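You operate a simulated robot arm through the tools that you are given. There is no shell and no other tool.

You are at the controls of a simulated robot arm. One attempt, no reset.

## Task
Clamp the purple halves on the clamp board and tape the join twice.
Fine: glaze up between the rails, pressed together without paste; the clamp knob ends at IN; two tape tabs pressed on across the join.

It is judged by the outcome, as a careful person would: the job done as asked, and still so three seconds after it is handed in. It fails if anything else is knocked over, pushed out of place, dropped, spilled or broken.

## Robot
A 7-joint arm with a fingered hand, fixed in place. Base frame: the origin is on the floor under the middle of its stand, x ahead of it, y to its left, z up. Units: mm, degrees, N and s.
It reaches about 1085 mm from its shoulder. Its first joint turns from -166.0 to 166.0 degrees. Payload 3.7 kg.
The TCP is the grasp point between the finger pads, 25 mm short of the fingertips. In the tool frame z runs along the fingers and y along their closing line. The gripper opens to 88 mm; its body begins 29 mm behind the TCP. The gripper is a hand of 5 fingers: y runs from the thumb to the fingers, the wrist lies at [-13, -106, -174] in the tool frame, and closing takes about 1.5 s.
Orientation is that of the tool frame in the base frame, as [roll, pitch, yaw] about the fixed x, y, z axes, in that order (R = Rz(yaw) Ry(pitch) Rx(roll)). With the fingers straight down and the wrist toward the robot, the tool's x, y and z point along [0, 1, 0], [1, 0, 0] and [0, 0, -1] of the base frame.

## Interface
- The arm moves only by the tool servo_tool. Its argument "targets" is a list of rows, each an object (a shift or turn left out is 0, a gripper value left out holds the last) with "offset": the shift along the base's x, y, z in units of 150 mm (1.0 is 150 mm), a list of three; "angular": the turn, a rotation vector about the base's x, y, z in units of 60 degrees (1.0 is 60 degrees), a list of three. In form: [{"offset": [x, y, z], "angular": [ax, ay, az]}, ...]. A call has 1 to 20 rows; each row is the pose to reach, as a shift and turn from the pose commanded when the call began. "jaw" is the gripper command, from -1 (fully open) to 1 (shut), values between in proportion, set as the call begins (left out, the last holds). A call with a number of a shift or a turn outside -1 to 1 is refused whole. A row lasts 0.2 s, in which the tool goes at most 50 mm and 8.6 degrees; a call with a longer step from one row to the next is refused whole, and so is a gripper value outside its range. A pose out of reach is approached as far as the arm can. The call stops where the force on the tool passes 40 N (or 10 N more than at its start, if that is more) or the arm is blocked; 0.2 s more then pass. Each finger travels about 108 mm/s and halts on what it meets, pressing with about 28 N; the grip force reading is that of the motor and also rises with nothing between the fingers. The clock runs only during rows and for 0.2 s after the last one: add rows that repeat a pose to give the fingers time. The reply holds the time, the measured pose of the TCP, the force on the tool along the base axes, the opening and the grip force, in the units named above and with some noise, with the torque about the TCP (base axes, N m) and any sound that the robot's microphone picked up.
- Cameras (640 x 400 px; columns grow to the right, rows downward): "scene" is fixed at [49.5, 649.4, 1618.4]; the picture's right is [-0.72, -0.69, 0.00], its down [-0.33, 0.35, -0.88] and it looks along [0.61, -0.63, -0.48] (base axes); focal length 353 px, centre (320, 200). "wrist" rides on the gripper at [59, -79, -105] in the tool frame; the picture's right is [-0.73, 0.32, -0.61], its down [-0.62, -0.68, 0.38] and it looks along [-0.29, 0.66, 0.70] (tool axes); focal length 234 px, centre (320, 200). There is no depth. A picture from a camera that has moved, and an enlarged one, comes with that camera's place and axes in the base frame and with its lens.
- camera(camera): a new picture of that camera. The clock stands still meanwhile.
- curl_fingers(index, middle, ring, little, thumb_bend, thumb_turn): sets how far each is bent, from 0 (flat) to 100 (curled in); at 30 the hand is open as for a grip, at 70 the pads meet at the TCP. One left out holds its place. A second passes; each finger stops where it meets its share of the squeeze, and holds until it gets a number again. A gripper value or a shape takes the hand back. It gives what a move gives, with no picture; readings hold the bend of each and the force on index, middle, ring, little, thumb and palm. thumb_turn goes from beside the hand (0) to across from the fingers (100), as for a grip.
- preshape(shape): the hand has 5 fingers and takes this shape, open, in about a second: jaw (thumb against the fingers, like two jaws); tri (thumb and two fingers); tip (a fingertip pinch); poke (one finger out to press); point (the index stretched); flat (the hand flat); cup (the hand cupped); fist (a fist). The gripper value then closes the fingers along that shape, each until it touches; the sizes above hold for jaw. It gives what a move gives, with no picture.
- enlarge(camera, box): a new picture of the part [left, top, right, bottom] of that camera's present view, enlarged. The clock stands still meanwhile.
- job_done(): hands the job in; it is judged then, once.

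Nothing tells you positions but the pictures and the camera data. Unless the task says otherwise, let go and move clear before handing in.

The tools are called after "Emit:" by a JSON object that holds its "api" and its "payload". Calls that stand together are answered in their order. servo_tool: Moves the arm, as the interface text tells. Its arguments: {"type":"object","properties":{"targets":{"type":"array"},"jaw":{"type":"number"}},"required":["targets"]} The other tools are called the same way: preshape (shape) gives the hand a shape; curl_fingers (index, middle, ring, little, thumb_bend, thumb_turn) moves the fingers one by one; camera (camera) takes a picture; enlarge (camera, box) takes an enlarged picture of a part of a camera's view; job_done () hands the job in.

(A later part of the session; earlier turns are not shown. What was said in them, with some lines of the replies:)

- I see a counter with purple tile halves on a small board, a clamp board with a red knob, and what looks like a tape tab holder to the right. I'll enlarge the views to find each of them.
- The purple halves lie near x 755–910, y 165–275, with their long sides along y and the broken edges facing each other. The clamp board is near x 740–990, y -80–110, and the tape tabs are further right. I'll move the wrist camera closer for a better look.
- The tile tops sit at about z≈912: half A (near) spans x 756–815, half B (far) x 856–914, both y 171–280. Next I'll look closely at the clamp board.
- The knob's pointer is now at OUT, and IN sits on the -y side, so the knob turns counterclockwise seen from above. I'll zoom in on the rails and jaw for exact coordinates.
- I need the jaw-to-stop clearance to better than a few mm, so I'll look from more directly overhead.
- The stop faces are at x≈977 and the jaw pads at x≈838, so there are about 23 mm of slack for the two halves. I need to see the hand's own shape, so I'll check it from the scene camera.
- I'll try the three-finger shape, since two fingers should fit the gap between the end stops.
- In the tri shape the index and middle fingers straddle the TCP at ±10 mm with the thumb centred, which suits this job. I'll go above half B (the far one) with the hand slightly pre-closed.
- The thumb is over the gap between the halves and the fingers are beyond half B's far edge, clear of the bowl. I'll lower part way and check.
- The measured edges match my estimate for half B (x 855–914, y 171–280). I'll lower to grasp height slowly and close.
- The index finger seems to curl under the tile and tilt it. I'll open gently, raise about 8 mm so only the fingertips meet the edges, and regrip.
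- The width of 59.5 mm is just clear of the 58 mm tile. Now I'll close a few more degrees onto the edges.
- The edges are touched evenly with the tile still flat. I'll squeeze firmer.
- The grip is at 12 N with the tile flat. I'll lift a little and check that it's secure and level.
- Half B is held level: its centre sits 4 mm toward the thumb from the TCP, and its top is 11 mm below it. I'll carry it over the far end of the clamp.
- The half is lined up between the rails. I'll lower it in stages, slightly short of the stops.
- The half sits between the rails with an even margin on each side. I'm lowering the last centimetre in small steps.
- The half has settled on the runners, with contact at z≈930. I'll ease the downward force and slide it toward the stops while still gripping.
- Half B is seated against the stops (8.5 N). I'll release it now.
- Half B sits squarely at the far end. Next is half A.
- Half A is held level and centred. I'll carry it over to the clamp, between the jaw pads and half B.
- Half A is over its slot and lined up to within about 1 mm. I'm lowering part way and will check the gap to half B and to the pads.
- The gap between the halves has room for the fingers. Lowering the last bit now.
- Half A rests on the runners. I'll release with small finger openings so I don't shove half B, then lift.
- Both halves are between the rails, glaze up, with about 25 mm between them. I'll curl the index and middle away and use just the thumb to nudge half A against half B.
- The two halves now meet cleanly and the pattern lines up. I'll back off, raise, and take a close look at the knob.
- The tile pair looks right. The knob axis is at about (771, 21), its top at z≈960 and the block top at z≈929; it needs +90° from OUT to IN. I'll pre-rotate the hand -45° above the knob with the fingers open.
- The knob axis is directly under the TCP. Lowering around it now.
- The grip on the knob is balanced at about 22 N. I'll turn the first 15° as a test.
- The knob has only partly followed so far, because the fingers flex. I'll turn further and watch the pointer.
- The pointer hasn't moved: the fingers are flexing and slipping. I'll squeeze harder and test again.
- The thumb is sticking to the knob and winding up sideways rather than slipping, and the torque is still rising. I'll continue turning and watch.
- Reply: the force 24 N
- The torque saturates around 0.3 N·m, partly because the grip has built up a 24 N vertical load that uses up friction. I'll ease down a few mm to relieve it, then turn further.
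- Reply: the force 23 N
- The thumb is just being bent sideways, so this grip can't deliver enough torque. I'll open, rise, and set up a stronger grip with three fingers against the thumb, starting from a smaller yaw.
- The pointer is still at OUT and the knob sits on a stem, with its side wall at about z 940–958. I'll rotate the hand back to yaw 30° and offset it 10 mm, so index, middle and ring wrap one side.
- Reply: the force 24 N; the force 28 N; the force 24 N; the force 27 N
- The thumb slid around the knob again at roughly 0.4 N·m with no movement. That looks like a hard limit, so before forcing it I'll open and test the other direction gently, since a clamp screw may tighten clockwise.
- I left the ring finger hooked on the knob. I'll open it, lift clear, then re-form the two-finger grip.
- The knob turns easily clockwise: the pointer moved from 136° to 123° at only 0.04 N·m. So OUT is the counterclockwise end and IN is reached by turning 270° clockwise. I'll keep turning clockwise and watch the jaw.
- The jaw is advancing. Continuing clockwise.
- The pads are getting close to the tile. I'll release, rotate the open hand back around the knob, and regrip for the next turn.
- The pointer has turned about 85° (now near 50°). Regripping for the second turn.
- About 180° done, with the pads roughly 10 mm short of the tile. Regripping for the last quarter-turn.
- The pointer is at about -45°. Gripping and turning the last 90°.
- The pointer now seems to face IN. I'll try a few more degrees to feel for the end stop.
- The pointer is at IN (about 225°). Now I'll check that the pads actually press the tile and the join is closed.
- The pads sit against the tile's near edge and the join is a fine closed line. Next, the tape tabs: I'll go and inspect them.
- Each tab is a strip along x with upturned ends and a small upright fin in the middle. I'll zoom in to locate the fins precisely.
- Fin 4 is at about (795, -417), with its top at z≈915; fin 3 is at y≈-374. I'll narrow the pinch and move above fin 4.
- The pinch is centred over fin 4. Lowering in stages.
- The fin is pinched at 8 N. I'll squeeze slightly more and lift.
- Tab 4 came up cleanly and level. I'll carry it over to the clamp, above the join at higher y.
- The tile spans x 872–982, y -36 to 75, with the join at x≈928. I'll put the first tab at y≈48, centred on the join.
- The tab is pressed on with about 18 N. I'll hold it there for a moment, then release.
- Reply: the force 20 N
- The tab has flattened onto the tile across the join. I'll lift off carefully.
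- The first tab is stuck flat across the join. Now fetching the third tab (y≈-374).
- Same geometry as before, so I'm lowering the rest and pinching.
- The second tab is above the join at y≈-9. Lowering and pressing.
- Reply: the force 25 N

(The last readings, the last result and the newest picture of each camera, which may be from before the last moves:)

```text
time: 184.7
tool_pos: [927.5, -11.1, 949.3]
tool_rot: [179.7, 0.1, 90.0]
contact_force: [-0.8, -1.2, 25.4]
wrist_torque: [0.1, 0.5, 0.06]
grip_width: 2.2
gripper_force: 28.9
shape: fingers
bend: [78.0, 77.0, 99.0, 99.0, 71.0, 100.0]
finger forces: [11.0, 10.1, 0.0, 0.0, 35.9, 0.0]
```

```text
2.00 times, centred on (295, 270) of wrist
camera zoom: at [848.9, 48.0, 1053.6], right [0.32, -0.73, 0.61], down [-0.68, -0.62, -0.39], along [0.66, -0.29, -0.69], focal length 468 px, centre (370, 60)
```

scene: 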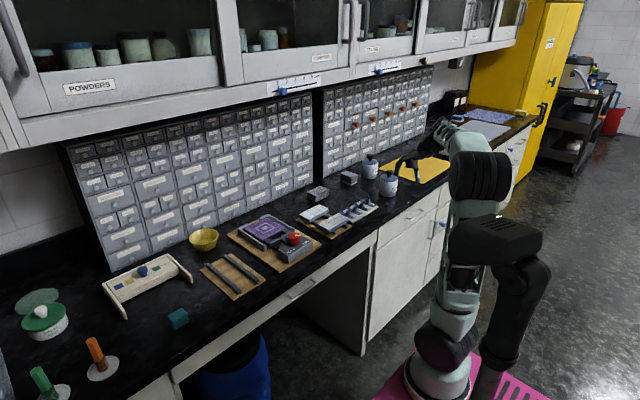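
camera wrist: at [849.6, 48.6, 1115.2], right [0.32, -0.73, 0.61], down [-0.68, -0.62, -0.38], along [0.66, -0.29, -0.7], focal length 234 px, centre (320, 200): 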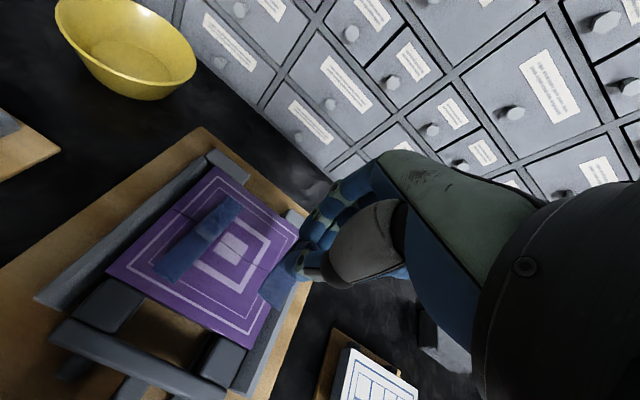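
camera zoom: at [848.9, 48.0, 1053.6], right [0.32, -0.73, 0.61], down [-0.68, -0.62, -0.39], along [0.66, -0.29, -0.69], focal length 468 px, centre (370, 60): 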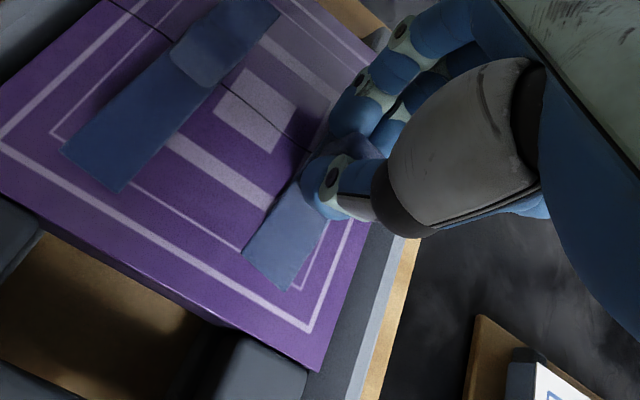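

The second tab is pressed flat at 25 N. Releasing the same way.

Emit:
{"api": "curl_fingers", "payload": {"index": 60, "middle": 60, "thumb_bend": 58}}

Emit:
{"api": "servo_tool", "payload": {"targets": [{"offset": [0, 0, 0.015]}, {"offset": [0, 0, 0.03]}, {"offset": [0, 0, 0.03]}]}}

Emit:
{"api": "curl_fingers", "payload": {"index": 57, "middle": 57, "thumb_bend": 57}}

Emit:
{"api": "servo_tool", "payload": {"targets": [{"offset": [0, 0, 0.05]}, {"offset": [0, 0, 0.12]}, {"offset": [0, 0, 0.25]}, {"offset": [0, 0, 0.45]}, {"offset": [0, 0, 0.65]}, {"offset": [0, 0, 0.65]}]}}

Emit:
{"api": "camera", "payload": {"camera": "wrist"}}

Emit:
{"api": "enlarge", "payload": {"camera": "scene", "box": [235, 195, 305, 250]}}

```text
time: 185.9
tool_pos: [927.9, -10.1, 949.9]
tool_rot: [179.5, 0.0, 90.1]
contact_force: [1.1, 0.7, 13.9]
wrist_torque: [0.06, 0.04, -0.03]
grip_width: 16.5
gripper_force: 6.4
shape: fingers
bend: [61.0, 61.0, 99.0, 99.0, 61.0, 100.0]
finger forces: [1.9, 2.9, 0.0, 0.0, 8.3, 0.0]
stopped: the force on the tool passed its limit at 40 N (the readings are from after the stop); the commanded pose is now the measured one
```

```text
time: 186.7
tool_pos: [927.1, -10.5, 952.3]
tool_rot: [179.9, 0.0, 90.0]
contact_force: [0.0, 0.3, -0.1]
wrist_torque: [-0.02, 0.0, -0.01]
grip_width: 22.3
gripper_force: 0.1
shape: fingers
bend: [60.0, 60.0, 99.0, 99.0, 57.0, 100.0]
finger forces: [0.0, 0.0, 0.1, 0.0, 0.1, 0.1]
```

```text
time: 187.7
tool_pos: [927.8, -10.4, 952.2]
tool_rot: [179.8, 0.0, 89.9]
contact_force: [-0.4, 0.8, -0.5]
wrist_torque: [0.0, -0.01, -0.02]
grip_width: 27.7
gripper_force: 0.0
shape: fingers
bend: [56.0, 56.0, 99.0, 99.0, 56.0, 100.0]
finger forces: [0.2, 0.0, 0.0, 0.0, 0.0, 0.0]
```

```text
time: 189.1
tool_pos: [929.3, -10.2, 1049.1]
tool_rot: [180.0, 0.0, 90.1]
contact_force: [0.4, -0.6, -0.3]
wrist_torque: [0.04, 0.02, 0.02]
grip_width: 27.8
gripper_force: 0.1
shape: fingers
bend: [56.0, 56.0, 99.0, 99.0, 56.0, 100.0]
finger forces: [0.0, 0.1, 0.1, 0.1, 0.1, 0.1]
```

```text
taken
camera wrist: at [850.3, 49.0, 1155.1], right [0.32, -0.73, 0.61], down [-0.68, -0.62, -0.39], along [0.66, -0.29, -0.69], focal length 234 px, centre (320, 200)
```

wrist: 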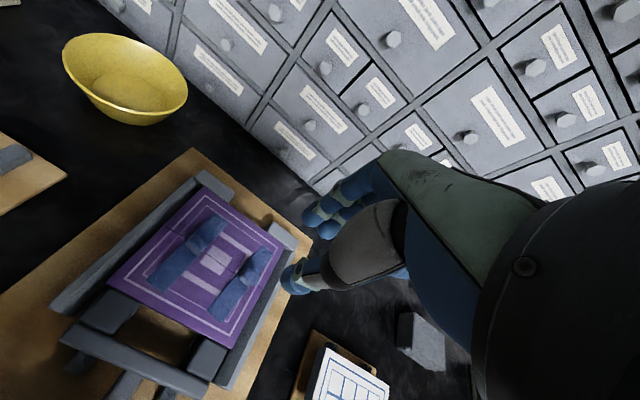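

```text
7.27 times, centred on (270, 222) of scene
camera zoom: at [49.5, 649.4, 1618.4], right [-0.72, -0.69, 0.0], down [-0.33, 0.35, -0.88], along [0.61, -0.63, -0.48], focal length 2568 px, centre (684, 36)
```

zoom: 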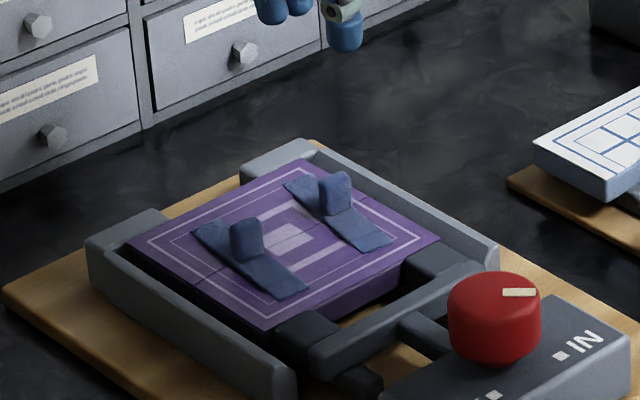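

Both tabs lie flat across the join. I'll do a final check of the knob pointer, the jaw contact, and that the surroundings haven't shifted.

Emit:
{"api": "enlarge", "payload": {"camera": "scene", "box": [225, 205, 325, 275]}}

Emit:
{"api": "enlarge", "payload": {"camera": "scene", "box": [280, 220, 320, 255]}}

Emit:
{"api": "enlarge", "payload": {"camera": "wrist", "box": [80, 170, 300, 400]}}

Emit:
{"api": "camera", "payload": {"camera": "scene"}}

```text
5.71 times, centred on (275, 240) of scene
camera zoom: at [49.5, 649.4, 1618.4], right [-0.72, -0.69, 0.0], down [-0.33, 0.35, -0.88], along [0.61, -0.63, -0.48], focal length 2018 px, centre (577, -29)
```

zoom: 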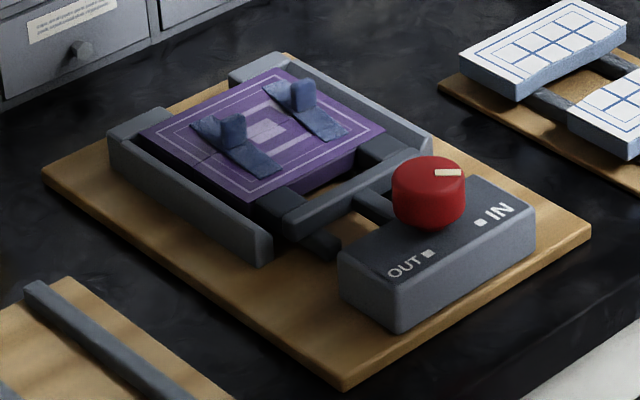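

```text
11.43 times, centred on (300, 238) of scene
camera zoom: at [49.5, 649.4, 1618.4], right [-0.72, -0.69, 0.0], down [-0.33, 0.35, -0.88], along [0.61, -0.63, -0.48], focal length 4036 px, centre (549, -229)
```

zoom: 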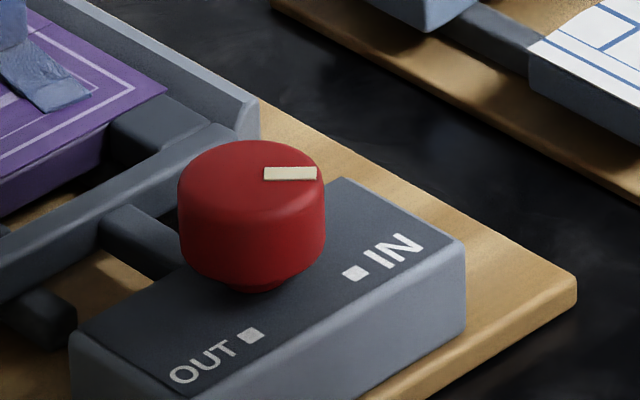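

```text
1.74 times, centred on (190, 285) of wrist
camera zoom: at [850.3, 49.0, 1155.1], right [0.32, -0.73, 0.61], down [-0.68, -0.62, -0.39], along [0.66, -0.29, -0.69], focal length 407 px, centre (546, 52)
```

zoom: 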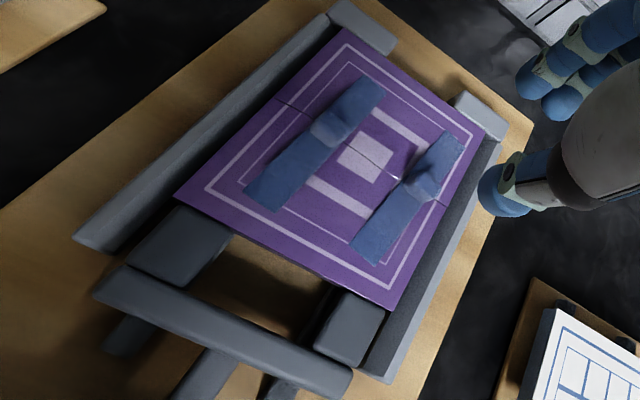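

```text
taken
```

scene: 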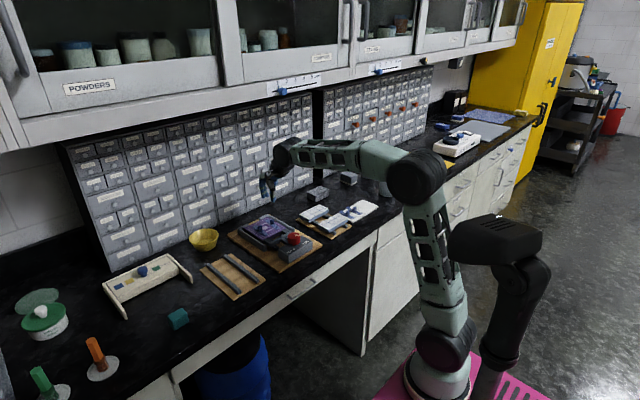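

Emit:
{"api": "enlarge", "payload": {"camera": "scene", "box": [286, 226, 314, 246]}}

Emit:
{"api": "enlarge", "payload": {"camera": "scene", "box": [240, 210, 300, 250]}}

```text
16.00 times, centred on (300, 236) of scene
camera zoom: at [49.5, 649.4, 1618.4], right [-0.72, -0.69, 0.0], down [-0.33, 0.35, -0.88], along [0.61, -0.63, -0.48], focal length 5650 px, centre (640, -376)
```

zoom: 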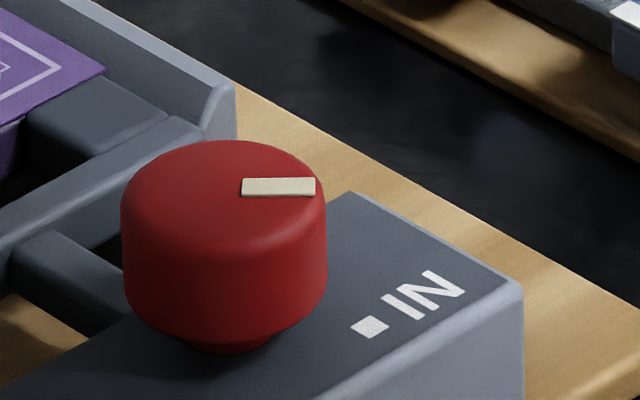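

```text
10.00 times, centred on (270, 230) of scene
camera zoom: at [49.5, 649.4, 1618.4], right [-0.72, -0.69, 0.0], down [-0.33, 0.35, -0.88], along [0.61, -0.63, -0.48], focal length 3531 px, centre (820, -100)
```

zoom: 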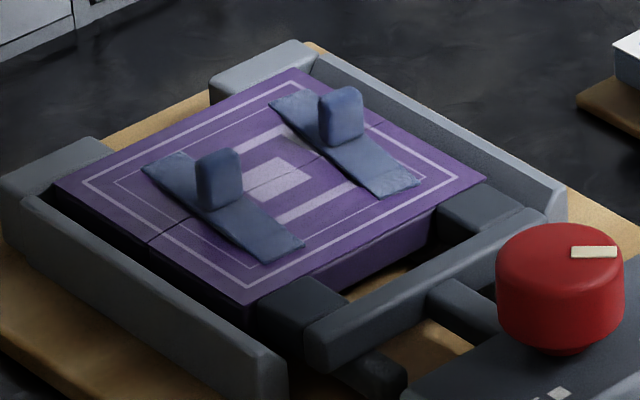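

Everything is in place, but the pointer measures about 3° short of exact IN. I'll regrip the knob and snug it fully clockwise to be sure.

Emit:
{"api": "servo_tool", "payload": {"targets": [{"offset": [-0.2, 0.04, 0], "angular": [0, 0, -0.05]}, {"offset": [-0.4, 0.08, 0], "angular": [0, 0, -0.1]}, {"offset": [-0.6, 0.12, 0], "angular": [0, 0, -0.15]}, {"offset": [-0.8, 0.16, 0], "angular": [0, 0, -0.2]}, {"offset": [-1.0, 0.2, 0], "angular": [0, 0, -0.25]}, {"offset": [-1.0, 0.2, 0], "angular": [0, 0, -0.25]}]}}

Emit:
{"api": "curl_fingers", "payload": {"index": 34, "middle": 34, "thumb_bend": 34, "thumb_turn": 100}}

Emit:
{"api": "servo_tool", "payload": {"targets": [{"offset": [-0.047, 0.013, 0]}, {"offset": [-0.047, 0.013, 0]}]}}

Emit:
{"api": "camera", "payload": {"camera": "wrist"}}

```text
time: 190.5
tool_pos: [777.2, 20.2, 1049.9]
tool_rot: [179.8, 0.0, 75.0]
contact_force: [0.0, -1.0, -0.7]
wrist_torque: [0.01, 0.0, 0.02]
grip_width: 27.9
gripper_force: 0.1
shape: fingers
bend: [56.0, 56.0, 99.0, 99.0, 56.0, 100.0]
finger forces: [0.0, 0.1, 0.0, 0.0, 0.0, 0.0]
```

```text
time: 191.5
tool_pos: [778.1, 21.0, 1049.4]
tool_rot: [179.7, 0.0, 74.9]
contact_force: [0.8, 0.0, 0.5]
wrist_torque: [0.01, 0.0, -0.04]
grip_width: 75.9
gripper_force: 0.0
shape: fingers
bend: [34.0, 34.0, 99.0, 99.0, 34.0, 98.0]
finger forces: [0.0, 0.0, 0.0, 0.0, 0.0, 0.0]
```

```text
time: 192.1
tool_pos: [771.2, 22.1, 1050.5]
tool_rot: [179.8, 0.0, 75.0]
contact_force: [-1.7, 0.6, -0.1]
wrist_torque: [0.02, -0.03, -0.03]
grip_width: 75.9
gripper_force: 0.1
shape: fingers
bend: [34.0, 34.0, 99.0, 99.0, 34.0, 98.0]
finger forces: [0.0, 0.0, 0.0, 0.0, 0.0, 0.1]
```

```text
taken
camera wrist: at [710.4, 98.9, 1155.5], right [0.12, -0.78, 0.61], down [-0.82, -0.43, -0.39], along [0.56, -0.45, -0.69], focal length 234 px, centre (320, 200)
```

wrist: 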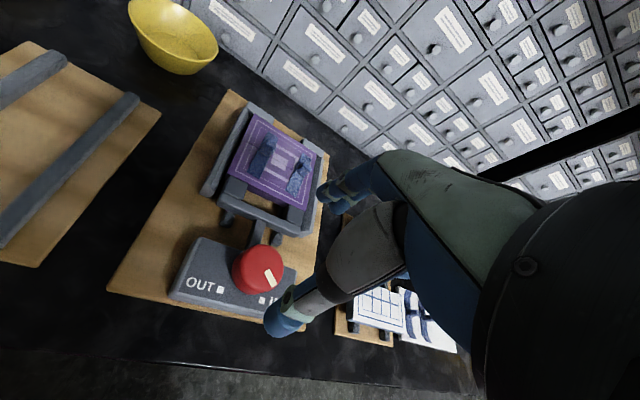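

Emit:
{"api": "servo_tool", "payload": {"targets": [{"offset": [0, 0, -0.15]}, {"offset": [0, 0, -0.3]}, {"offset": [0, 0, -0.45]}, {"offset": [0, 0, -0.55]}, {"offset": [0, 0, -0.61]}, {"offset": [0, 0, -0.61]}]}}

Emit:
{"api": "curl_fingers", "payload": {"index": 56, "middle": 56, "thumb_bend": 56}}

Emit:
{"api": "curl_fingers", "payload": {"index": 80, "middle": 80, "thumb_bend": 92}}

Emit:
{"api": "enlarge", "payload": {"camera": "scene", "box": [270, 210, 320, 250]}}

```text
time: 193.5
tool_pos: [770.8, 21.8, 958.9]
tool_rot: [179.8, -0.1, 74.9]
contact_force: [0.0, 0.4, 0.9]
wrist_torque: [0.01, 0.0, -0.01]
grip_width: 76.2
gripper_force: 0.0
shape: fingers
bend: [34.0, 34.0, 99.0, 99.0, 34.0, 98.0]
finger forces: [0.0, 0.0, 0.1, 0.0, 0.1, 0.0]
```

```text
time: 194.5
tool_pos: [771.0, 22.2, 957.4]
tool_rot: [179.9, 0.0, 74.9]
contact_force: [0.6, 0.7, -1.3]
wrist_torque: [-0.01, -0.01, 0.02]
grip_width: 35.3
gripper_force: 2.4
shape: fingers
bend: [53.0, 54.0, 99.0, 99.0, 53.0, 100.0]
finger forces: [1.6, 1.2, 0.0, 0.0, 2.1, 0.0]
```

```text
time: 195.5
tool_pos: [771.2, 22.2, 957.5]
tool_rot: [179.9, 0.0, 74.9]
contact_force: [9.8, -2.7, -5.1]
wrist_torque: [-0.02, -0.15, 0.03]
grip_width: 32.1
gripper_force: 15.4
shape: fingers
bend: [55.0, 58.0, 99.0, 99.0, 56.0, 100.0]
finger forces: [10.0, 9.8, 0.0, 0.0, 10.7, 0.1]
```

```text
10.00 times, centred on (295, 230) of scene
camera zoom: at [49.5, 649.4, 1618.4], right [-0.72, -0.69, 0.0], down [-0.33, 0.35, -0.88], along [0.61, -0.63, -0.48], focal length 3531 px, centre (570, -100)
```

zoom: 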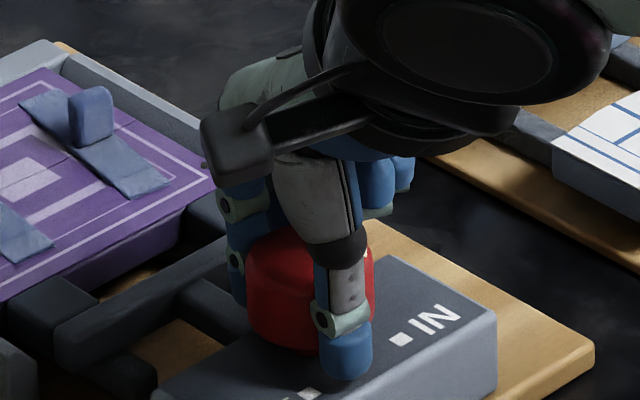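

Gripped. I'll turn clockwise in small steps and watch the torque.

Emit:
{"api": "servo_tool", "payload": {"targets": [{"angular": [0, 0, -0.05]}, {"angular": [0, 0, -0.1]}, {"angular": [0, 0, -0.15]}, {"angular": [0, 0, -0.15]}]}}

Emit:
{"api": "servo_tool", "payload": {"targets": [{"angular": [0, 0, -0.05]}, {"angular": [0, 0, -0.1]}, {"angular": [0, 0, -0.12]}, {"angular": [0, 0, -0.12]}]}}

Emit:
{"api": "enlarge", "payload": {"camera": "scene", "box": [270, 210, 320, 250]}}

```text
time: 196.5
tool_pos: [770.9, 22.6, 956.9]
tool_rot: [179.8, 0.0, 66.0]
contact_force: [11.2, 2.5, -5.7]
wrist_torque: [0.14, -0.17, 0.22]
grip_width: 32.0
gripper_force: 16.5
shape: fingers
bend: [55.0, 58.0, 99.0, 99.0, 56.0, 100.0]
finger forces: [11.6, 9.5, 0.0, 0.1, 10.7, 0.0]
```

```text
time: 197.5
tool_pos: [771.6, 23.1, 958.7]
tool_rot: [179.8, 0.1, 58.7]
contact_force: [14.6, 5.7, -9.8]
wrist_torque: [0.17, -0.26, 0.4]
grip_width: 32.7
gripper_force: 16.6
shape: fingers
bend: [55.0, 58.0, 99.0, 99.0, 56.0, 100.0]
finger forces: [12.3, 10.8, 0.0, 0.0, 10.0, 0.1]
```

```text
10.00 times, centred on (295, 230) of scene
camera zoom: at [49.5, 649.4, 1618.4], right [-0.72, -0.69, 0.0], down [-0.33, 0.35, -0.88], along [0.61, -0.63, -0.48], focal length 3531 px, centre (570, -100)
```

zoom: 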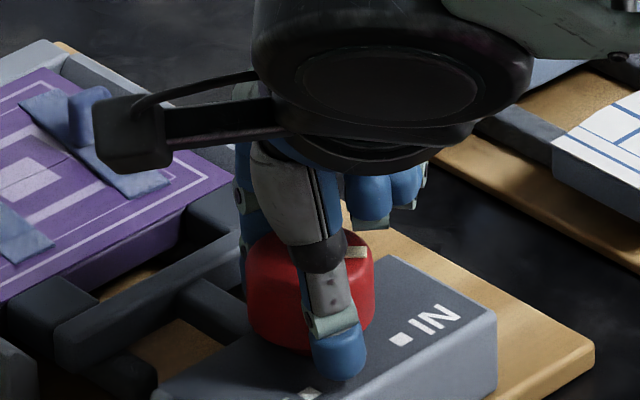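

The torque climbs to 0.4 N·m with no more rotation, so the knob is at its IN end stop. I'll release and move clear.

Emit:
{"api": "curl_fingers", "payload": {"index": 34, "middle": 34, "thumb_bend": 34}}

Emit:
{"api": "servo_tool", "payload": {"targets": [{"offset": [0, 0, 0.1]}, {"offset": [0, 0, 0.25]}, {"offset": [0, 0, 0.45]}, {"offset": [0, 0, 0.65]}, {"offset": [-0.15, 0, 0.85]}, {"offset": [-0.35, -0.1, 0.95]}, {"offset": [-0.55, -0.2, 0.95]}, {"offset": [-0.55, -0.2, 0.95]}]}}

Emit:
{"api": "enlarge", "payload": {"camera": "scene", "box": [286, 226, 314, 246]}}

Emit:
{"api": "enlarge", "payload": {"camera": "scene", "box": [235, 200, 325, 265]}}

Emit:
{"api": "camera", "payload": {"camera": "scene"}}

Emit:
{"api": "camera", "payload": {"camera": "wrist"}}

```text
time: 198.5
tool_pos: [771.7, 21.4, 959.8]
tool_rot: [179.8, 0.1, 58.8]
contact_force: [0.3, -0.2, 0.2]
wrist_torque: [-0.02, 0.01, 0.0]
grip_width: 75.7
gripper_force: 0.1
shape: fingers
bend: [34.0, 34.0, 99.0, 99.0, 34.0, 98.0]
finger forces: [0.0, 0.0, 0.0, 0.0, 0.0, 0.0]
```

```text
time: 200.3
tool_pos: [687.0, -7.9, 1100.5]
tool_rot: [179.8, 0.0, 58.8]
contact_force: [-0.7, 0.6, 0.4]
wrist_torque: [0.02, 0.0, 0.0]
grip_width: 76.2
gripper_force: 0.0
shape: fingers
bend: [34.0, 34.0, 99.0, 99.0, 34.0, 98.0]
finger forces: [0.0, 0.1, 0.0, 0.1, 0.0, 0.1]
```

```text
16.00 times, centred on (300, 236) of scene
camera zoom: at [49.5, 649.4, 1618.4], right [-0.72, -0.69, 0.0], down [-0.33, 0.35, -0.88], along [0.61, -0.63, -0.48], focal length 5650 px, centre (640, -376)
```

zoom: 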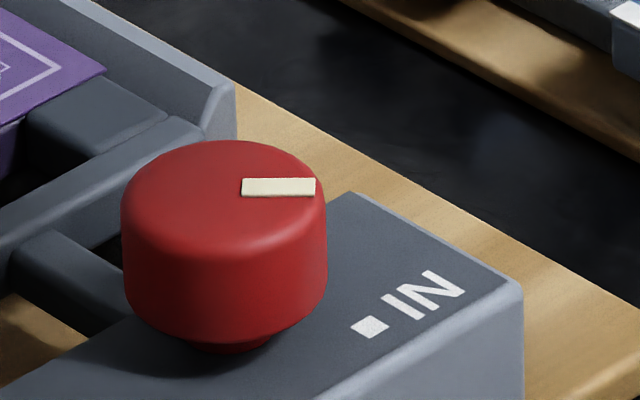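

```text
6.15 times, centred on (280, 232) of scene
camera zoom: at [49.5, 649.4, 1618.4], right [-0.72, -0.69, 0.0], down [-0.33, 0.35, -0.88], along [0.61, -0.63, -0.48], focal length 2173 px, centre (566, 0)
```

zoom: 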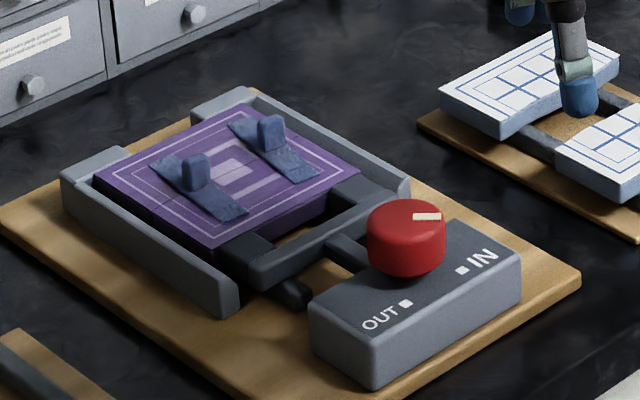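

```text
taken
```

scene: 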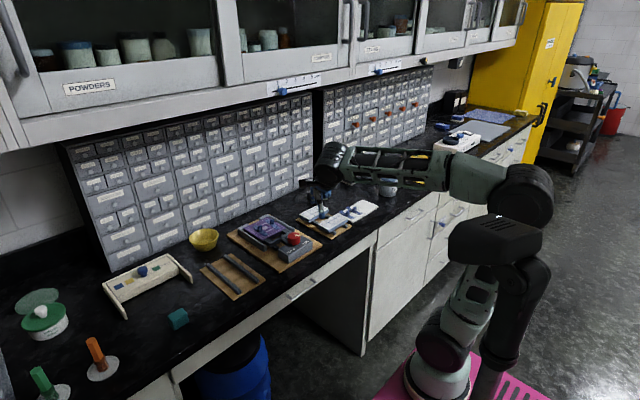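

```text
taken
camera wrist: at [651.8, 83.4, 1205.9], right [-0.1, -0.79, 0.61], down [-0.9, -0.18, -0.39], along [0.41, -0.59, -0.69], focal length 234 px, centre (320, 200)
```

wrist: 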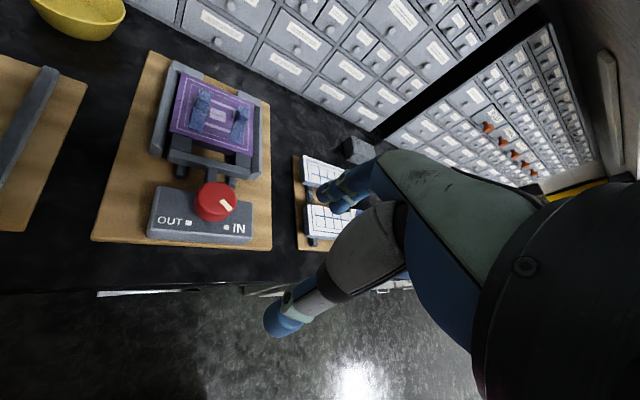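

The knob points at IN against its stop. The purple halves are closed up between the rails, glaze up, and two tape tabs lie flat across the join. Nothing else has moved and the hand is clear, so I'm handing in.

Emit:
{"api": "job_done", "payload": {}}

```text
The job is handed in.
```

The purple halves are clamped on the board and the join has two tape tabs across it. I've handed the job in, but no verdict came back, so this is what I could see in the last pictures.

- **Halves:** both sit glaze up between the rails, pushed together with no paste. The pattern lines up and the join shows only as a fine line.
- **Clamp:** the knob points at IN and is against its end stop. The jaw pads touch the near edge of the tile.
- **Tape:** two tabs are pressed flat across the join, one toward each side. I took them from the right-hand end of the tab plate; two are left there.
- **Surroundings:** nothing was knocked over or pushed out of place that I could see, and the hand is clear of the board.

The knob turns clockwise from OUT to IN, about 270°. I tried the short way first, and it didn't move. That added grip attempts but left no visible mark or shift.
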